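You operate a simulated robot arm through the tools that you are given. There is no shell and no other tool. Be economical: measure what you need, move in short steps, check, and stop when the job is done.

You are at the controls of a simulated robot arm. One attempt, no reset.

TASK
Take the waffle and put it on the grey plate.

The check looks at the end state, three seconds after you hand in, the way a careful person would. Anything else that was tipped, shoved, dropped, spilled or broken makes it a failure.

THE ROBOT
A 6-joint arm with a two-finger parallel gripper, fixed in place. Base frame: the origin is at the foot of the arm, x ahead of it, y to its left, z up; the work surface is at about z = 0. Lengths are in mm, angles in rad, forces in N, time in s.
With the tool pointing down near the work surface it reaches from about 160 to 420 mm from the base axis. Its first joint turns from -1.152 to 1.152 rad. Payload 1.57 kg.
The TCP is the grasp point between the finger pads, 30 mm short of the fingertips. In the tool frame z runs along the fingers and y along their closing line. The gripper opens to 80 mm. The fingers are 17 mm wide and 12 mm thick; the gripper's body (40 by 82 mm) begins 80 mm behind the TCP.
Orientation is that of the tool frame in the base frame, as a unit quaternion [x, y, z, w]. With the fingers straight down and closing along the base's y, the tool's x points along the base's -x, its y along +y and its z along -z.

THE INTERFACE
- The arm moves only by the tool send_rows. Its argument "plan" is a list of rows, each a list of 7 numbers: the turn, a rotation vector about the tool's x, y, z in rad, then the shift along the tool's x, y, z in mm, then the closure in counts, from 0 (fully open) to 255 (shut). In form: [[wx, wy, wz, tx, ty, tz, jaw], ...]. A call has 1 to 8 rows; each row is the pose to reach, as a shift and turn from the pose commanded when the call began, along the tool's axes at that moment. A row lasts 0.2 s, in which the tool goes at most 50 mm and 0.15 rad; a call with a longer step from one row to the next is refused whole, and so is a gripper value outside its range. A pose out of reach is approached as far as the arm can. The call stops where the force on the tool passes 40 N (or 10 N more than at its start, if that is more) or the arm is blocked; 0.2 s more then pass. Each finger travels about 153 mm/s and halts on what it meets, pressing with about 42 N; the grip force reading is that of the motor and also rises with nothing between the fingers. The clock runs only during rows and for 0.2 s after the last one: add rows that repeat a pose to give the fingers time. The reply holds the time, the measured pose of the TCP, the force on the tool along the base axes, the opening and the grip force, in the units named above and with some noise.
- Cameras (640 x 400 px; columns grow to the right, rows downward): "scene" is fixed at [45.8, -322.4, 427.3]; the picture's right is [0.86, -0.51, 0.00], its down [-0.28, -0.47, -0.84] and it looks along [0.42, 0.72, -0.54] (base axes); focal length 269 px, centre (320, 200). "wrist" rides on the gripper at [72, -7, -122] in the tool frame; the picture's right is [0.09, 1.00, 0.00], its down [-0.84, 0.08, -0.54] and it looks along [-0.54, 0.05, 0.84] (tool axes); focal length 238 px, centre (320, 200). There is no depth. A picture from a camera that has moved, and an enlarged one, comes with that camera's place and axes in the base frame and with its lens.
- camera(camera): a new picture of that camera. It takes no simulated time.
- inspect(camera, box): a new picture of the part [left, top, right, bottom] of that camera's present view, enlarged. It takes no simulated time.
- hand_in(): hands the job in; it is judged then, once.

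Work in short steps. Places have to be worked out from the pictures, the camera data and where the tool is seen: move nearer, look again, correct. Check each grasp and each placing, and mend what went wrong. You have 90 turns and 42 pictures in all, those below and enlarged ones among them. Open the gripper and draw the arm clear of the work before you hand the job in, unless the task says otherwise; then end with one line.

The tools are called after "Emit:" as a command line: name --pt "numbers of a row" for each row, then --argument value for the rest, lists and objects as JSON in quotes. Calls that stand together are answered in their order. send_rows: Moves the arm, as the interface text tells. Its arguments: {"type":"object","properties":{"plan":{"type":"array"}},"required":["plan"]} The other tools are called the same way: camera (camera) takes a picture; inspect (camera, box) takes an enlarged picture of a part of a camera's view; hand_in () hands the job in.

At the start:

```text
time_s: 0.0
eef_pos: [228.7, 2.7, 282.0]
ee_rot: [0.001, 1.0, 0.0, 0.001]
force: [-0.5, -0.6, -0.1]
width: 80.2
finger_force: 0.1
```

scene: 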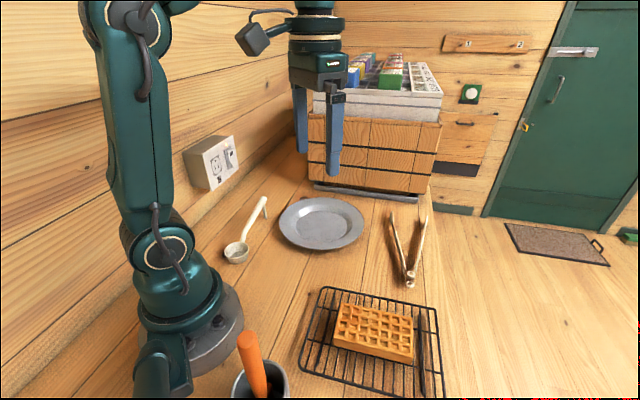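
wrist: 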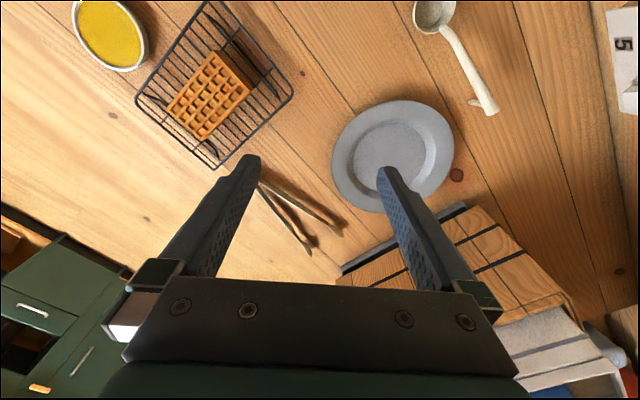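

The waffle is on a wire rack around (240,-160) and the plate is around (325,147). I'll zoom in on both for accurate corners.

Emit:
inspect --camera "scene" --box '[290, 275, 450, 400]'

Emit:
inspect --camera "wrist" --box '[120, 0, 300, 180]'

```text
3.20 times, centred on (370, 338) of scene
camera zoom: at [45.8, -322.4, 427.3], right [0.86, -0.51, 0.0], down [-0.28, -0.47, -0.84], along [0.42, 0.72, -0.54], focal length 860 px, centre (160, -240)
```

zoom: 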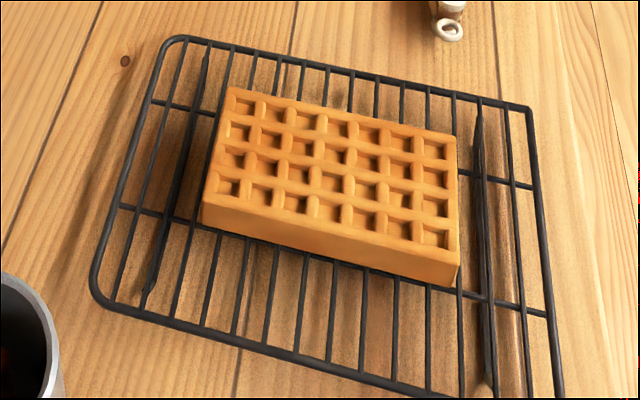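

```text
2.22 times, centred on (210, 90) of wrist
camera zoom: at [157.6, -3.2, 404.5], right [-0.09, 1.0, 0.0], down [0.84, 0.08, 0.54], along [0.54, 0.05, -0.84], focal length 530 px, centre (564, 444)
```

zoom: 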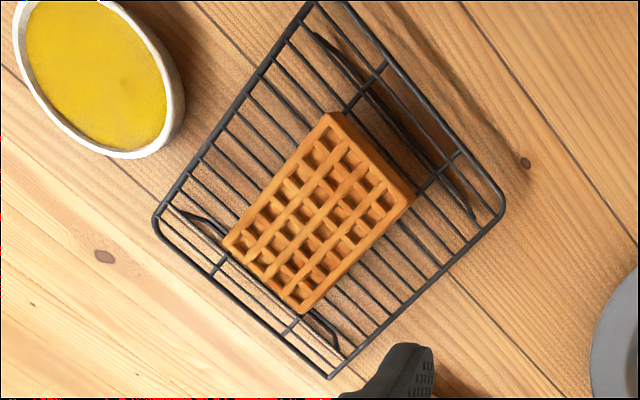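

The two views agree on the waffle. Its top is at z≈40 and its centre at (235.5,-158.5). It's about 60 mm wide along (0.7,0.7), with its underside at about z≈17. I'll move above it, turned by 45°.

Emit:
send_rows --pt "0 0 0.131 -1 -27 22 0" --pt "0 0 0.262 -2 -54 44 0" --pt "0 0 0.393 -3 -81 66 0" --pt "0 0 0.524 -4 -108 88 0" --pt "0 0 0.655 -5.5 -135 110 0" --pt "0 0 0.785 -6.8 -161 132 0" --pt "0 0 0.785 -6.8 -161 132 0"

Emit:
camera --camera "wrist"

Emit:
camera --camera "scene"

```text
time_s: 1.6
eef_pos: [238.0, -159.1, 148.1]
ee_rot: [0.384, 0.923, 0.0, 0.001]
force: [-0.2, 0.2, 0.2]
width: 79.8
finger_force: 0.1
```

```text
37 pictures are left
camera wrist: at [182.2, -111.8, 270.9], right [0.64, 0.77, 0.0], down [0.64, -0.54, 0.54], along [0.42, -0.35, -0.84], focal length 238 px, centre (320, 200)
```

wrist: 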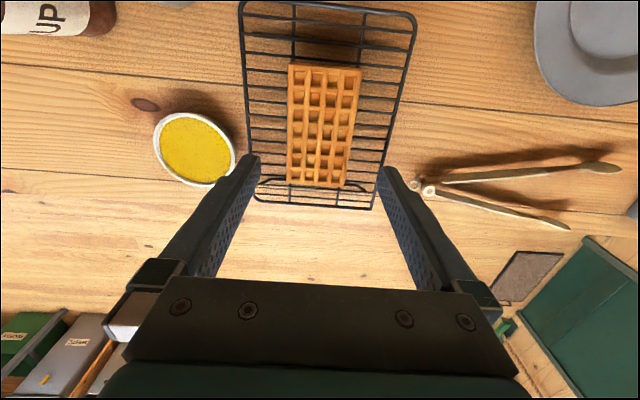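

```text
36 pictures are left
```

scene: 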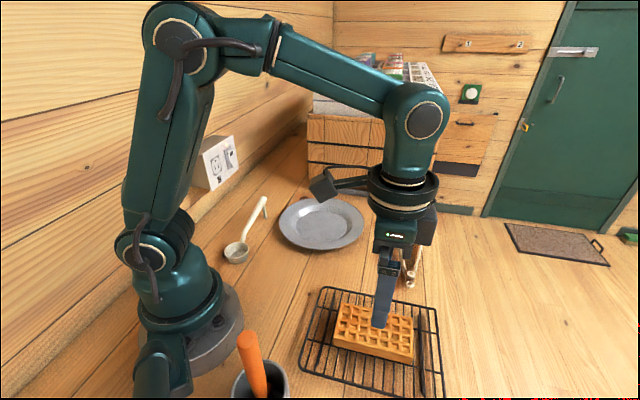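

The new view puts the waffle centre at (238,-158) and confirms the 45° alignment, and the TCP is already over it. I'll descend to z≈60 and check.

Emit:
send_rows --pt "0 0 0 0 0 30 0" --pt "0 0 0 0 0 60 0" --pt "0 0 0 0 0 80 0" --pt "0 0 0 0 0 88 0" --pt "0 0 0 0 0 88 0"

Emit:
inspect --camera "scene" --box '[290, 245, 450, 400]'

Emit:
camera --camera "wrist"

```text
time_s: 2.8
eef_pos: [236.7, -157.2, 60.9]
ee_rot: [0.383, 0.924, 0.0, 0.0]
force: [0.0, -0.3, 1.1]
width: 80.3
finger_force: 0.0
```

```text
2.58 times, centred on (370, 322) of scene
camera zoom: at [45.8, -322.4, 427.3], right [0.86, -0.51, 0.0], down [-0.28, -0.47, -0.84], along [0.42, 0.72, -0.54], focal length 694 px, centre (191, -116)
```

zoom: 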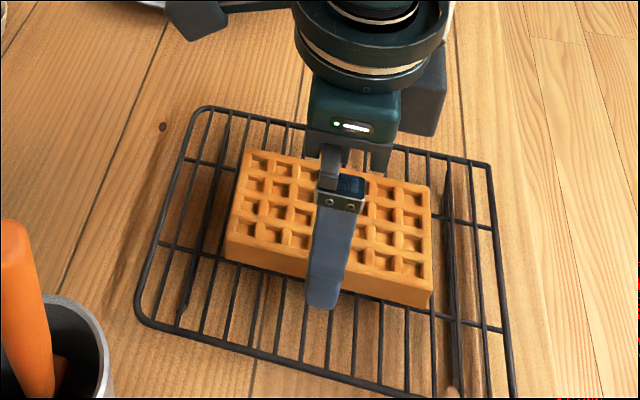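

```text
34 pictures are left
camera wrist: at [181.3, -111.1, 183.9], right [0.64, 0.77, 0.0], down [0.64, -0.54, 0.54], along [0.42, -0.35, -0.84], focal length 238 px, centre (320, 200)
```

wrist: 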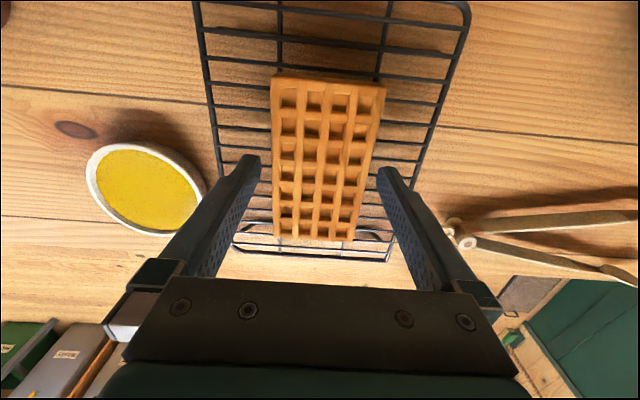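

The fingers straddle the waffle evenly, with the tips at about z=31. I'll go down 8 mm more, which keeps them above the wires, then close.

Emit:
send_rows --pt "0 0 0 0 0 5 0" --pt "0 0 0 0 0 8 0" --pt "0 0 0 0 0 8 0"

Emit:
inspect --camera "scene" --box '[320, 280, 430, 380]'

```text
time_s: 3.6
eef_pos: [236.0, -159.8, 53.3]
ee_rot: [0.383, 0.924, -0.001, 0.002]
force: [0.3, 0.0, -0.5]
width: 80.0
finger_force: 0.1
```

```text
4.00 times, centred on (375, 330) of scene
camera zoom: at [45.8, -322.4, 427.3], right [0.86, -0.51, 0.0], down [-0.28, -0.47, -0.84], along [0.42, 0.72, -0.54], focal length 1075 px, centre (100, -320)
```

zoom: 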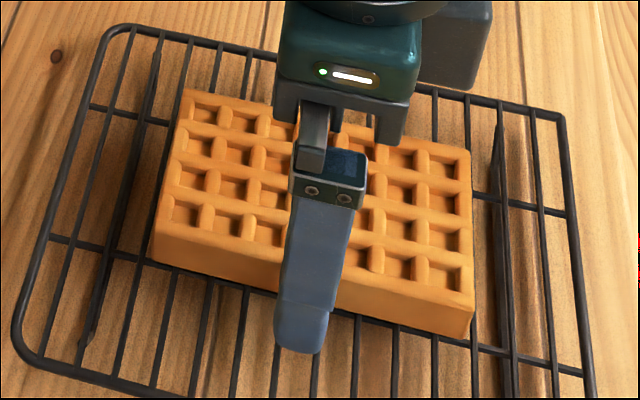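

No contact, and the tips are just above the wires. I'll close gently in stages.

Emit:
send_rows --pt "0 0 0 0 0 0 30" --pt "0 0 0 0 0 0 50" --pt "0 0 0 0 0 0 65" --pt "0 0 0 0 0 0 80" --pt "0 0 0 0 0 0 95" --pt "0 0 0 0 0 0 95"

Emit:
inspect --camera "scene" --box '[290, 275, 450, 400]'

```text
time_s: 5.0
eef_pos: [236.1, -158.9, 53.3]
ee_rot: [0.383, 0.924, 0.0, 0.0]
force: [0.8, -0.3, 0.3]
width: 62.6
finger_force: 41.9
```

```text
3.20 times, centred on (370, 338) of scene
camera zoom: at [45.8, -322.4, 427.3], right [0.86, -0.51, 0.0], down [-0.28, -0.47, -0.84], along [0.42, 0.72, -0.54], focal length 860 px, centre (160, -240)
```

zoom: 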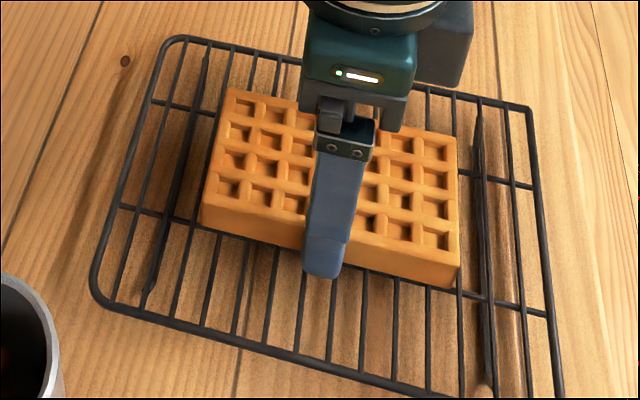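

The waffle is gripped at a width of 62.6 mm, and the rack hasn't moved. I'll lift straight up slowly.

Emit:
send_rows --pt "0 0 0 0 0 -5 95" --pt "0 0 0 0 0 -15 95" --pt "0 0 0 0 0 -35 95" --pt "0 0 0 0 0 -60 95" --pt "0 0 0 0 0 -85 95" --pt "0 0 0 0 0 -107 95" --pt "0 0 0 0 0 -107 95"

Emit:
camera --camera "scene"

Emit:
camera --camera "wrist"

```text
time_s: 6.6
eef_pos: [236.7, -159.0, 162.5]
ee_rot: [0.383, 0.924, 0.001, 0.001]
force: [-0.2, 1.3, -1.4]
width: 62.5
finger_force: 41.5
```

```text
31 pictures are left
```

scene: 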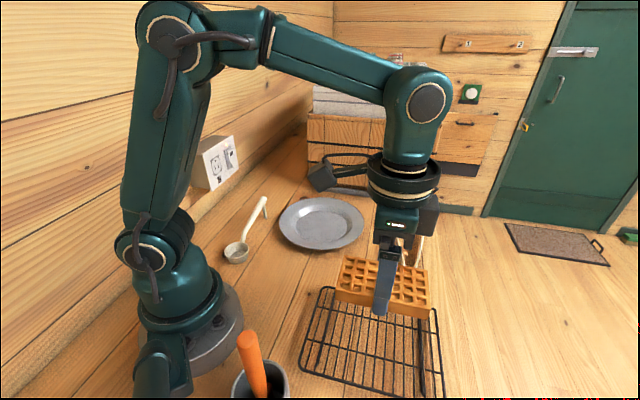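

```text
30 pictures are left
camera wrist: at [180.8, -111.6, 284.4], right [0.64, 0.77, 0.0], down [0.64, -0.54, 0.54], along [0.42, -0.35, -0.84], focal length 238 px, centre (320, 200)
```

wrist: 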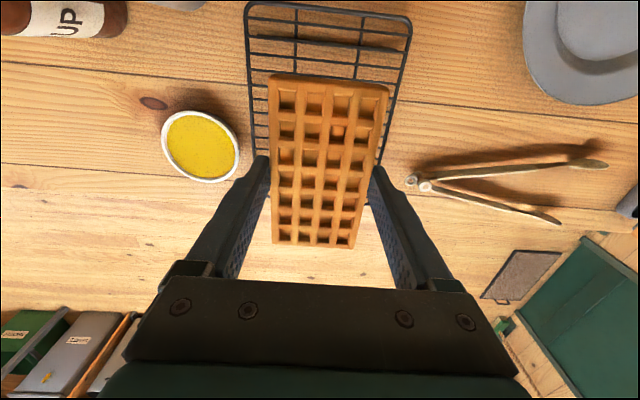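

The waffle is held level and lifted clear. I put the plate centre at about (311,138), so I'll carry the waffle above it at z≈160 while turning back to neutral yaw, then look again.

Emit:
send_rows --pt "0 0 -0.07 12 20 0 95" --pt "0 0 -0.18 36 60 0 95" --pt "0 0 -0.29 60 100 0 95" --pt "0 0 -0.4 84 140 0 95" --pt "0 0 -0.51 108 180 0 95" --pt "0 0 -0.62 130 216 0 95" --pt "0 0 -0.72 148 246 0 95" --pt "0 0 -0.785 157.7 262 0 95"

Emit:
camera --camera "scene"

Emit:
camera --camera "wrist"

```text
time_s: 8.4
eef_pos: [309.6, 139.5, 160.3]
ee_rot: [0.0, 1.0, 0.0, 0.001]
force: [-0.3, -0.3, 0.0]
width: 62.7
finger_force: 42.2
```

```text
29 pictures are left
```

scene: 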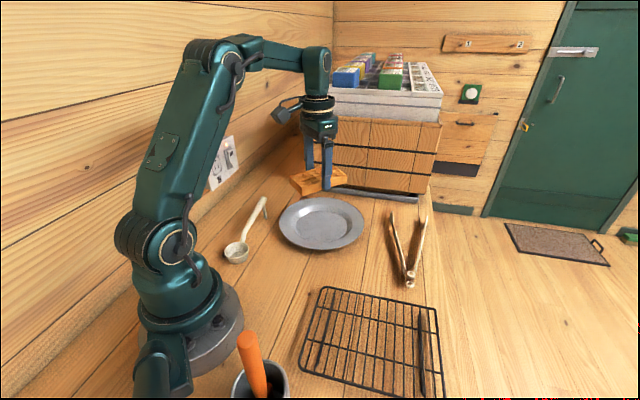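

```text
28 pictures are left
camera wrist: at [238.7, 134.5, 282.2], right [-0.09, 1.0, 0.0], down [0.84, 0.08, 0.54], along [0.54, 0.05, -0.84], focal length 238 px, centre (320, 200)
```

wrist: 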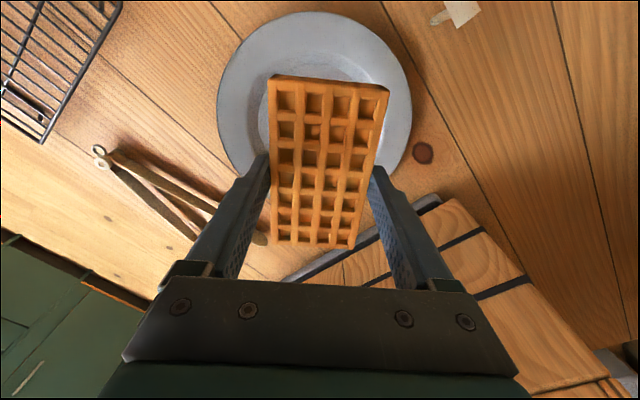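

Rim points from two views give the plate centre as (320,136), radius about 108. I'll shift +10 in x and -3 in y and descend to z≈70.

Emit:
send_rows --pt "0 0 0 -10.5 -3.5 0 95" --pt "0 0 0 -10.5 -3.5 30 95" --pt "0 0 0 -10.5 -3.5 60 95" --pt "0 0 0 -10.5 -3.5 82 95" --pt "0 0 0 -10.5 -3.5 92 95" --pt "0 0 0 -10.5 -3.5 92 95"

Emit:
inspect --camera "scene" --box '[250, 150, 400, 260]'

Emit:
camera --camera "wrist"

```text
time_s: 9.8
eef_pos: [319.8, 134.1, 67.2]
ee_rot: [0.001, 1.0, -0.001, 0.0]
force: [0.3, 0.1, -0.6]
width: 62.7
finger_force: 42.3
```

```text
3.64 times, centred on (325, 205) of scene
camera zoom: at [45.8, -322.4, 427.3], right [0.86, -0.51, 0.0], down [-0.28, -0.47, -0.84], along [0.42, 0.72, -0.54], focal length 977 px, centre (302, 182)
```

zoom: 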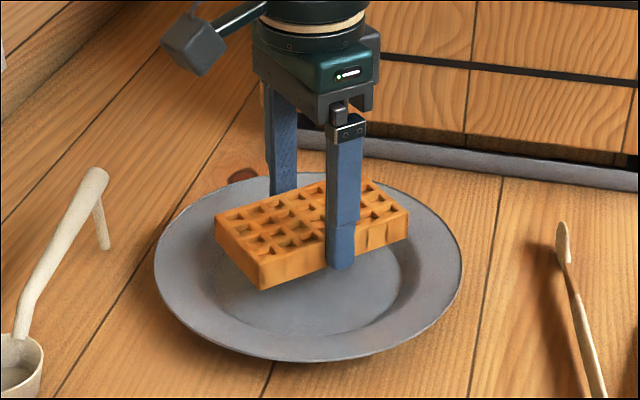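

```text
26 pictures are left
camera wrist: at [248.4, 129.1, 190.3], right [-0.09, 1.0, 0.0], down [0.84, 0.08, 0.54], along [0.54, 0.05, -0.84], focal length 238 px, centre (320, 200)
```

wrist: 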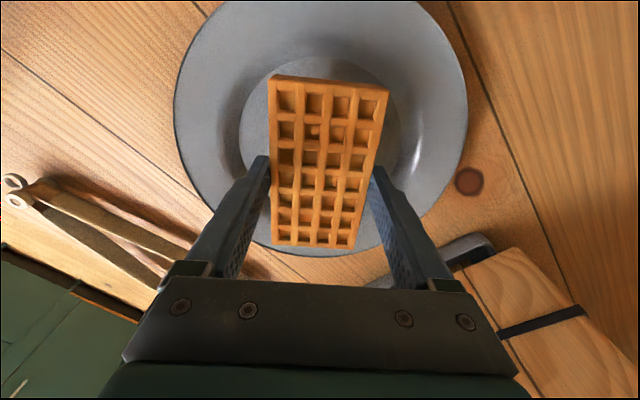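

The waffle sits centred over the well. I'll lower slowly toward contact, expected at TCP z≈40, and nudge +2 mm in y.

Emit:
send_rows --pt "0 0 0 0 2 10 95" --pt "0 0 0 0 2 16 95" --pt "0 0 0 0 2 20 95" --pt "0 0 0 0 2 20 95"

Emit:
inspect --camera "scene" --box '[250, 150, 400, 260]'

```text
time_s: 10.8
eef_pos: [320.3, 135.8, 48.7]
ee_rot: [0.001, 1.0, -0.001, 0.001]
force: [1.2, -0.1, 0.3]
width: 62.8
finger_force: 42.3
```

```text
3.64 times, centred on (325, 205) of scene
camera zoom: at [45.8, -322.4, 427.3], right [0.86, -0.51, 0.0], down [-0.28, -0.47, -0.84], along [0.42, 0.72, -0.54], focal length 977 px, centre (302, 182)
```

zoom: 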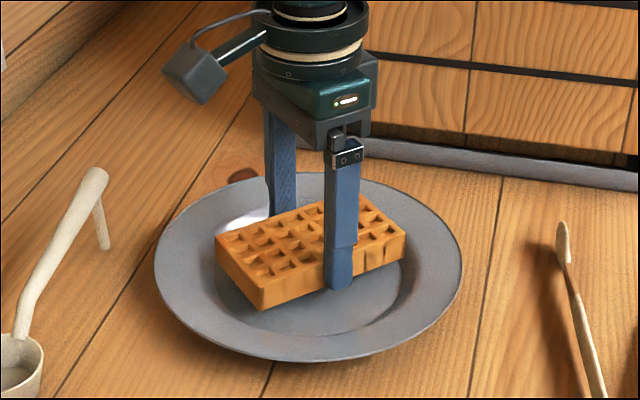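

There's no contact yet at z≈49 and the waffle is still centred. I'll go down in small increments and watch the force.

Emit:
send_rows --pt "0 0 0 0 0 1.5 95" --pt "0 0 0 0 0 3 95" --pt "0 0 0 0 0 4.5 95"

```text
time_s: 11.6
eef_pos: [320.4, 135.6, 44.5]
ee_rot: [0.0, 1.0, 0.0, 0.001]
force: [-5.0, -0.8, 7.9]
width: 63.0
finger_force: 42.0
```

The upward force of 8 N shows contact. I'll look at how the waffle is sitting before releasing.

Emit:
inspect --camera "scene" --box '[270, 180, 380, 255]'

Emit:
camera --camera "wrist"

```text
5.33 times, centred on (325, 218) of scene
camera zoom: at [45.8, -322.4, 427.3], right [0.86, -0.51, 0.0], down [-0.28, -0.47, -0.84], along [0.42, 0.72, -0.54], focal length 1434 px, centre (293, 107)
```

zoom: 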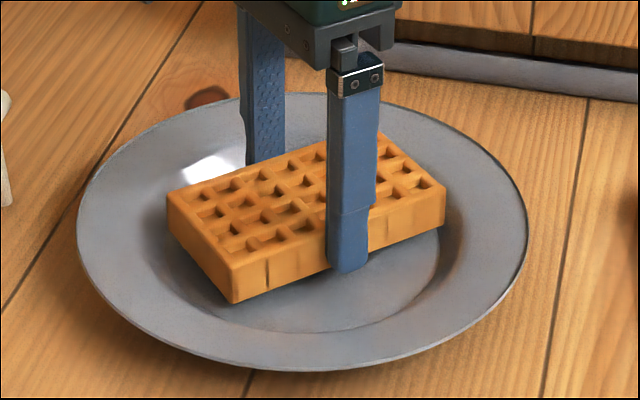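

```text
23 pictures are left
camera wrist: at [248.7, 130.7, 167.7], right [-0.09, 1.0, 0.0], down [0.84, 0.08, 0.54], along [0.54, 0.05, -0.84], focal length 238 px, centre (320, 200)
```

wrist: 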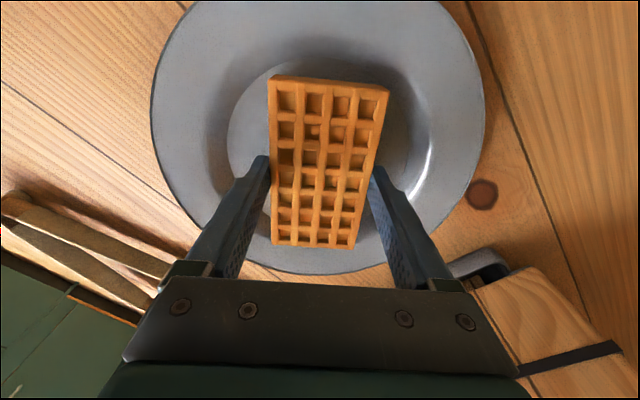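

The sideways -x force suggests the waffle's far end is touching the well's slope. The near side shows about 10 mm of gap, so I'll lift 4 mm, shift 5 mm toward the base and lower again.

Emit:
send_rows --pt "0 0 0 0 0 -4 95" --pt "0 0 0 5 0 -4 95" --pt "0 0 0 5 0 -4 95" --pt "0 0 0 5 0 -1.5 95" --pt "0 0 0 5 0 0 95" --pt "0 0 0 5 0 0 95"

```text
time_s: 13.0
eef_pos: [316.9, 135.5, 44.0]
ee_rot: [0.001, 1.0, -0.002, 0.001]
force: [0.2, 0.5, -0.1]
width: 62.9
finger_force: 42.4
```

There's no contact now at the same height, so the slope was indeed the cause. I'll keep lowering in small steps.

Emit:
send_rows --pt "0 0 0 0 0 1.5 95" --pt "0 0 0 0 0 3 95" --pt "0 0 0 0 0 3 95"

```text
time_s: 13.8
eef_pos: [316.3, 137.1, 42.0]
ee_rot: [0.001, 1.0, 0.0, 0.003]
force: [-3.4, -1.7, 34.6]
width: 62.8
finger_force: 41.9
```

There's firm vertical contact at z≈42 with little side force, so the waffle is on the plate. I'll ease back 1 mm and open partway.

Emit:
send_rows --pt "0 0 0 0 0 -1 95" --pt "0 0 0 0 0 -1 95" --pt "0 0 0 0 0 -1 45" --pt "0 0 0 0 0 -1 30" --pt "0 0 0 0 0 -1 30"

Emit:
inspect --camera "scene" --box '[270, 180, 380, 255]'

```text
time_s: 15.0
eef_pos: [314.6, 136.1, 42.6]
ee_rot: [0.002, 1.0, -0.001, 0.002]
force: [-0.3, -0.1, -0.1]
width: 70.5
finger_force: 0.0
```

```text
5.33 times, centred on (325, 218) of scene
camera zoom: at [45.8, -322.4, 427.3], right [0.86, -0.51, 0.0], down [-0.28, -0.47, -0.84], along [0.42, 0.72, -0.54], focal length 1434 px, centre (293, 107)
```

zoom: 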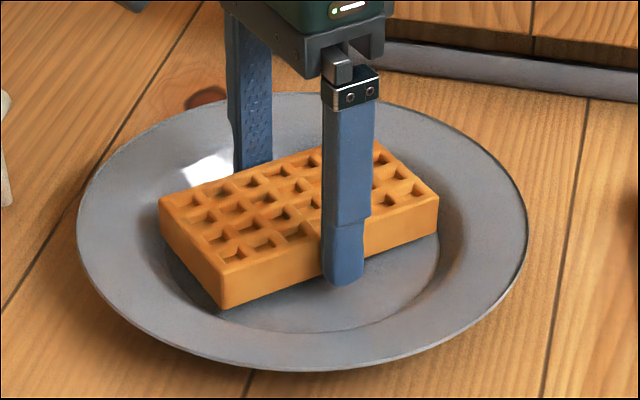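

The waffle is released and resting on the plate. I'll retreat straight up.

Emit:
send_rows --pt "0 0 0 0 0 -10 30" --pt "0 0 0 0 0 -30 30" --pt "0 0 0 0 0 -65 30" --pt "0 0 0 0 0 -100 30" --pt "0 0 0 20 -30 -130 0" --pt "0 0 0 50 -65 -145 0" --pt "0 0 0 80 -100 -150 0" --pt "0 0 0 80 -100 -150 0"

Emit:
camera --camera "scene"

Emit:
inspect --camera "scene" --box '[270, 180, 380, 255]'

```text
time_s: 16.8
eef_pos: [235.5, 36.5, 192.0]
ee_rot: [0.001, 1.0, -0.001, 0.0]
force: [0.2, -0.2, 0.2]
width: 79.9
finger_force: 0.1
```

```text
21 pictures are left
```

scene: 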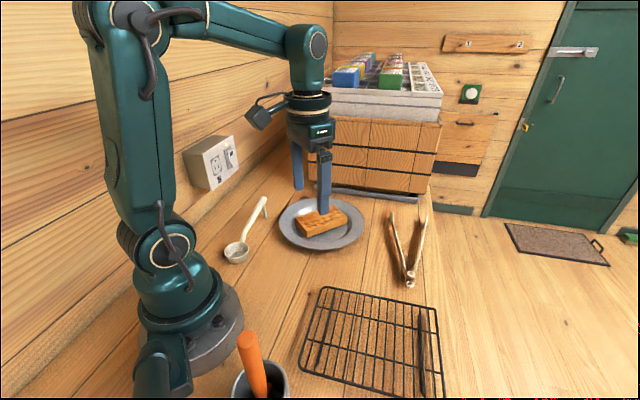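

```text
5.33 times, centred on (325, 218) of scene
camera zoom: at [45.8, -322.4, 427.3], right [0.86, -0.51, 0.0], down [-0.28, -0.47, -0.84], along [0.42, 0.72, -0.54], focal length 1434 px, centre (293, 107)
```

zoom: 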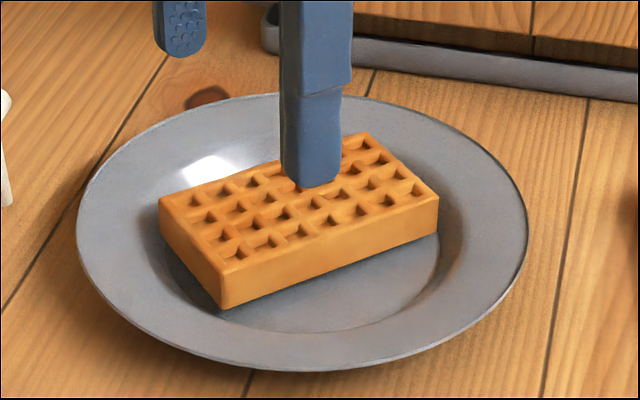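

The waffle lies flat in the plate's well, nothing else has moved, and the arm is clear with the gripper open. I'm handing in.

Emit:
hand_in

```text
The job is handed in.
```

The waffle is on the grey plate, lying flat in the well; nothing else was disturbed, and the job is handed in.
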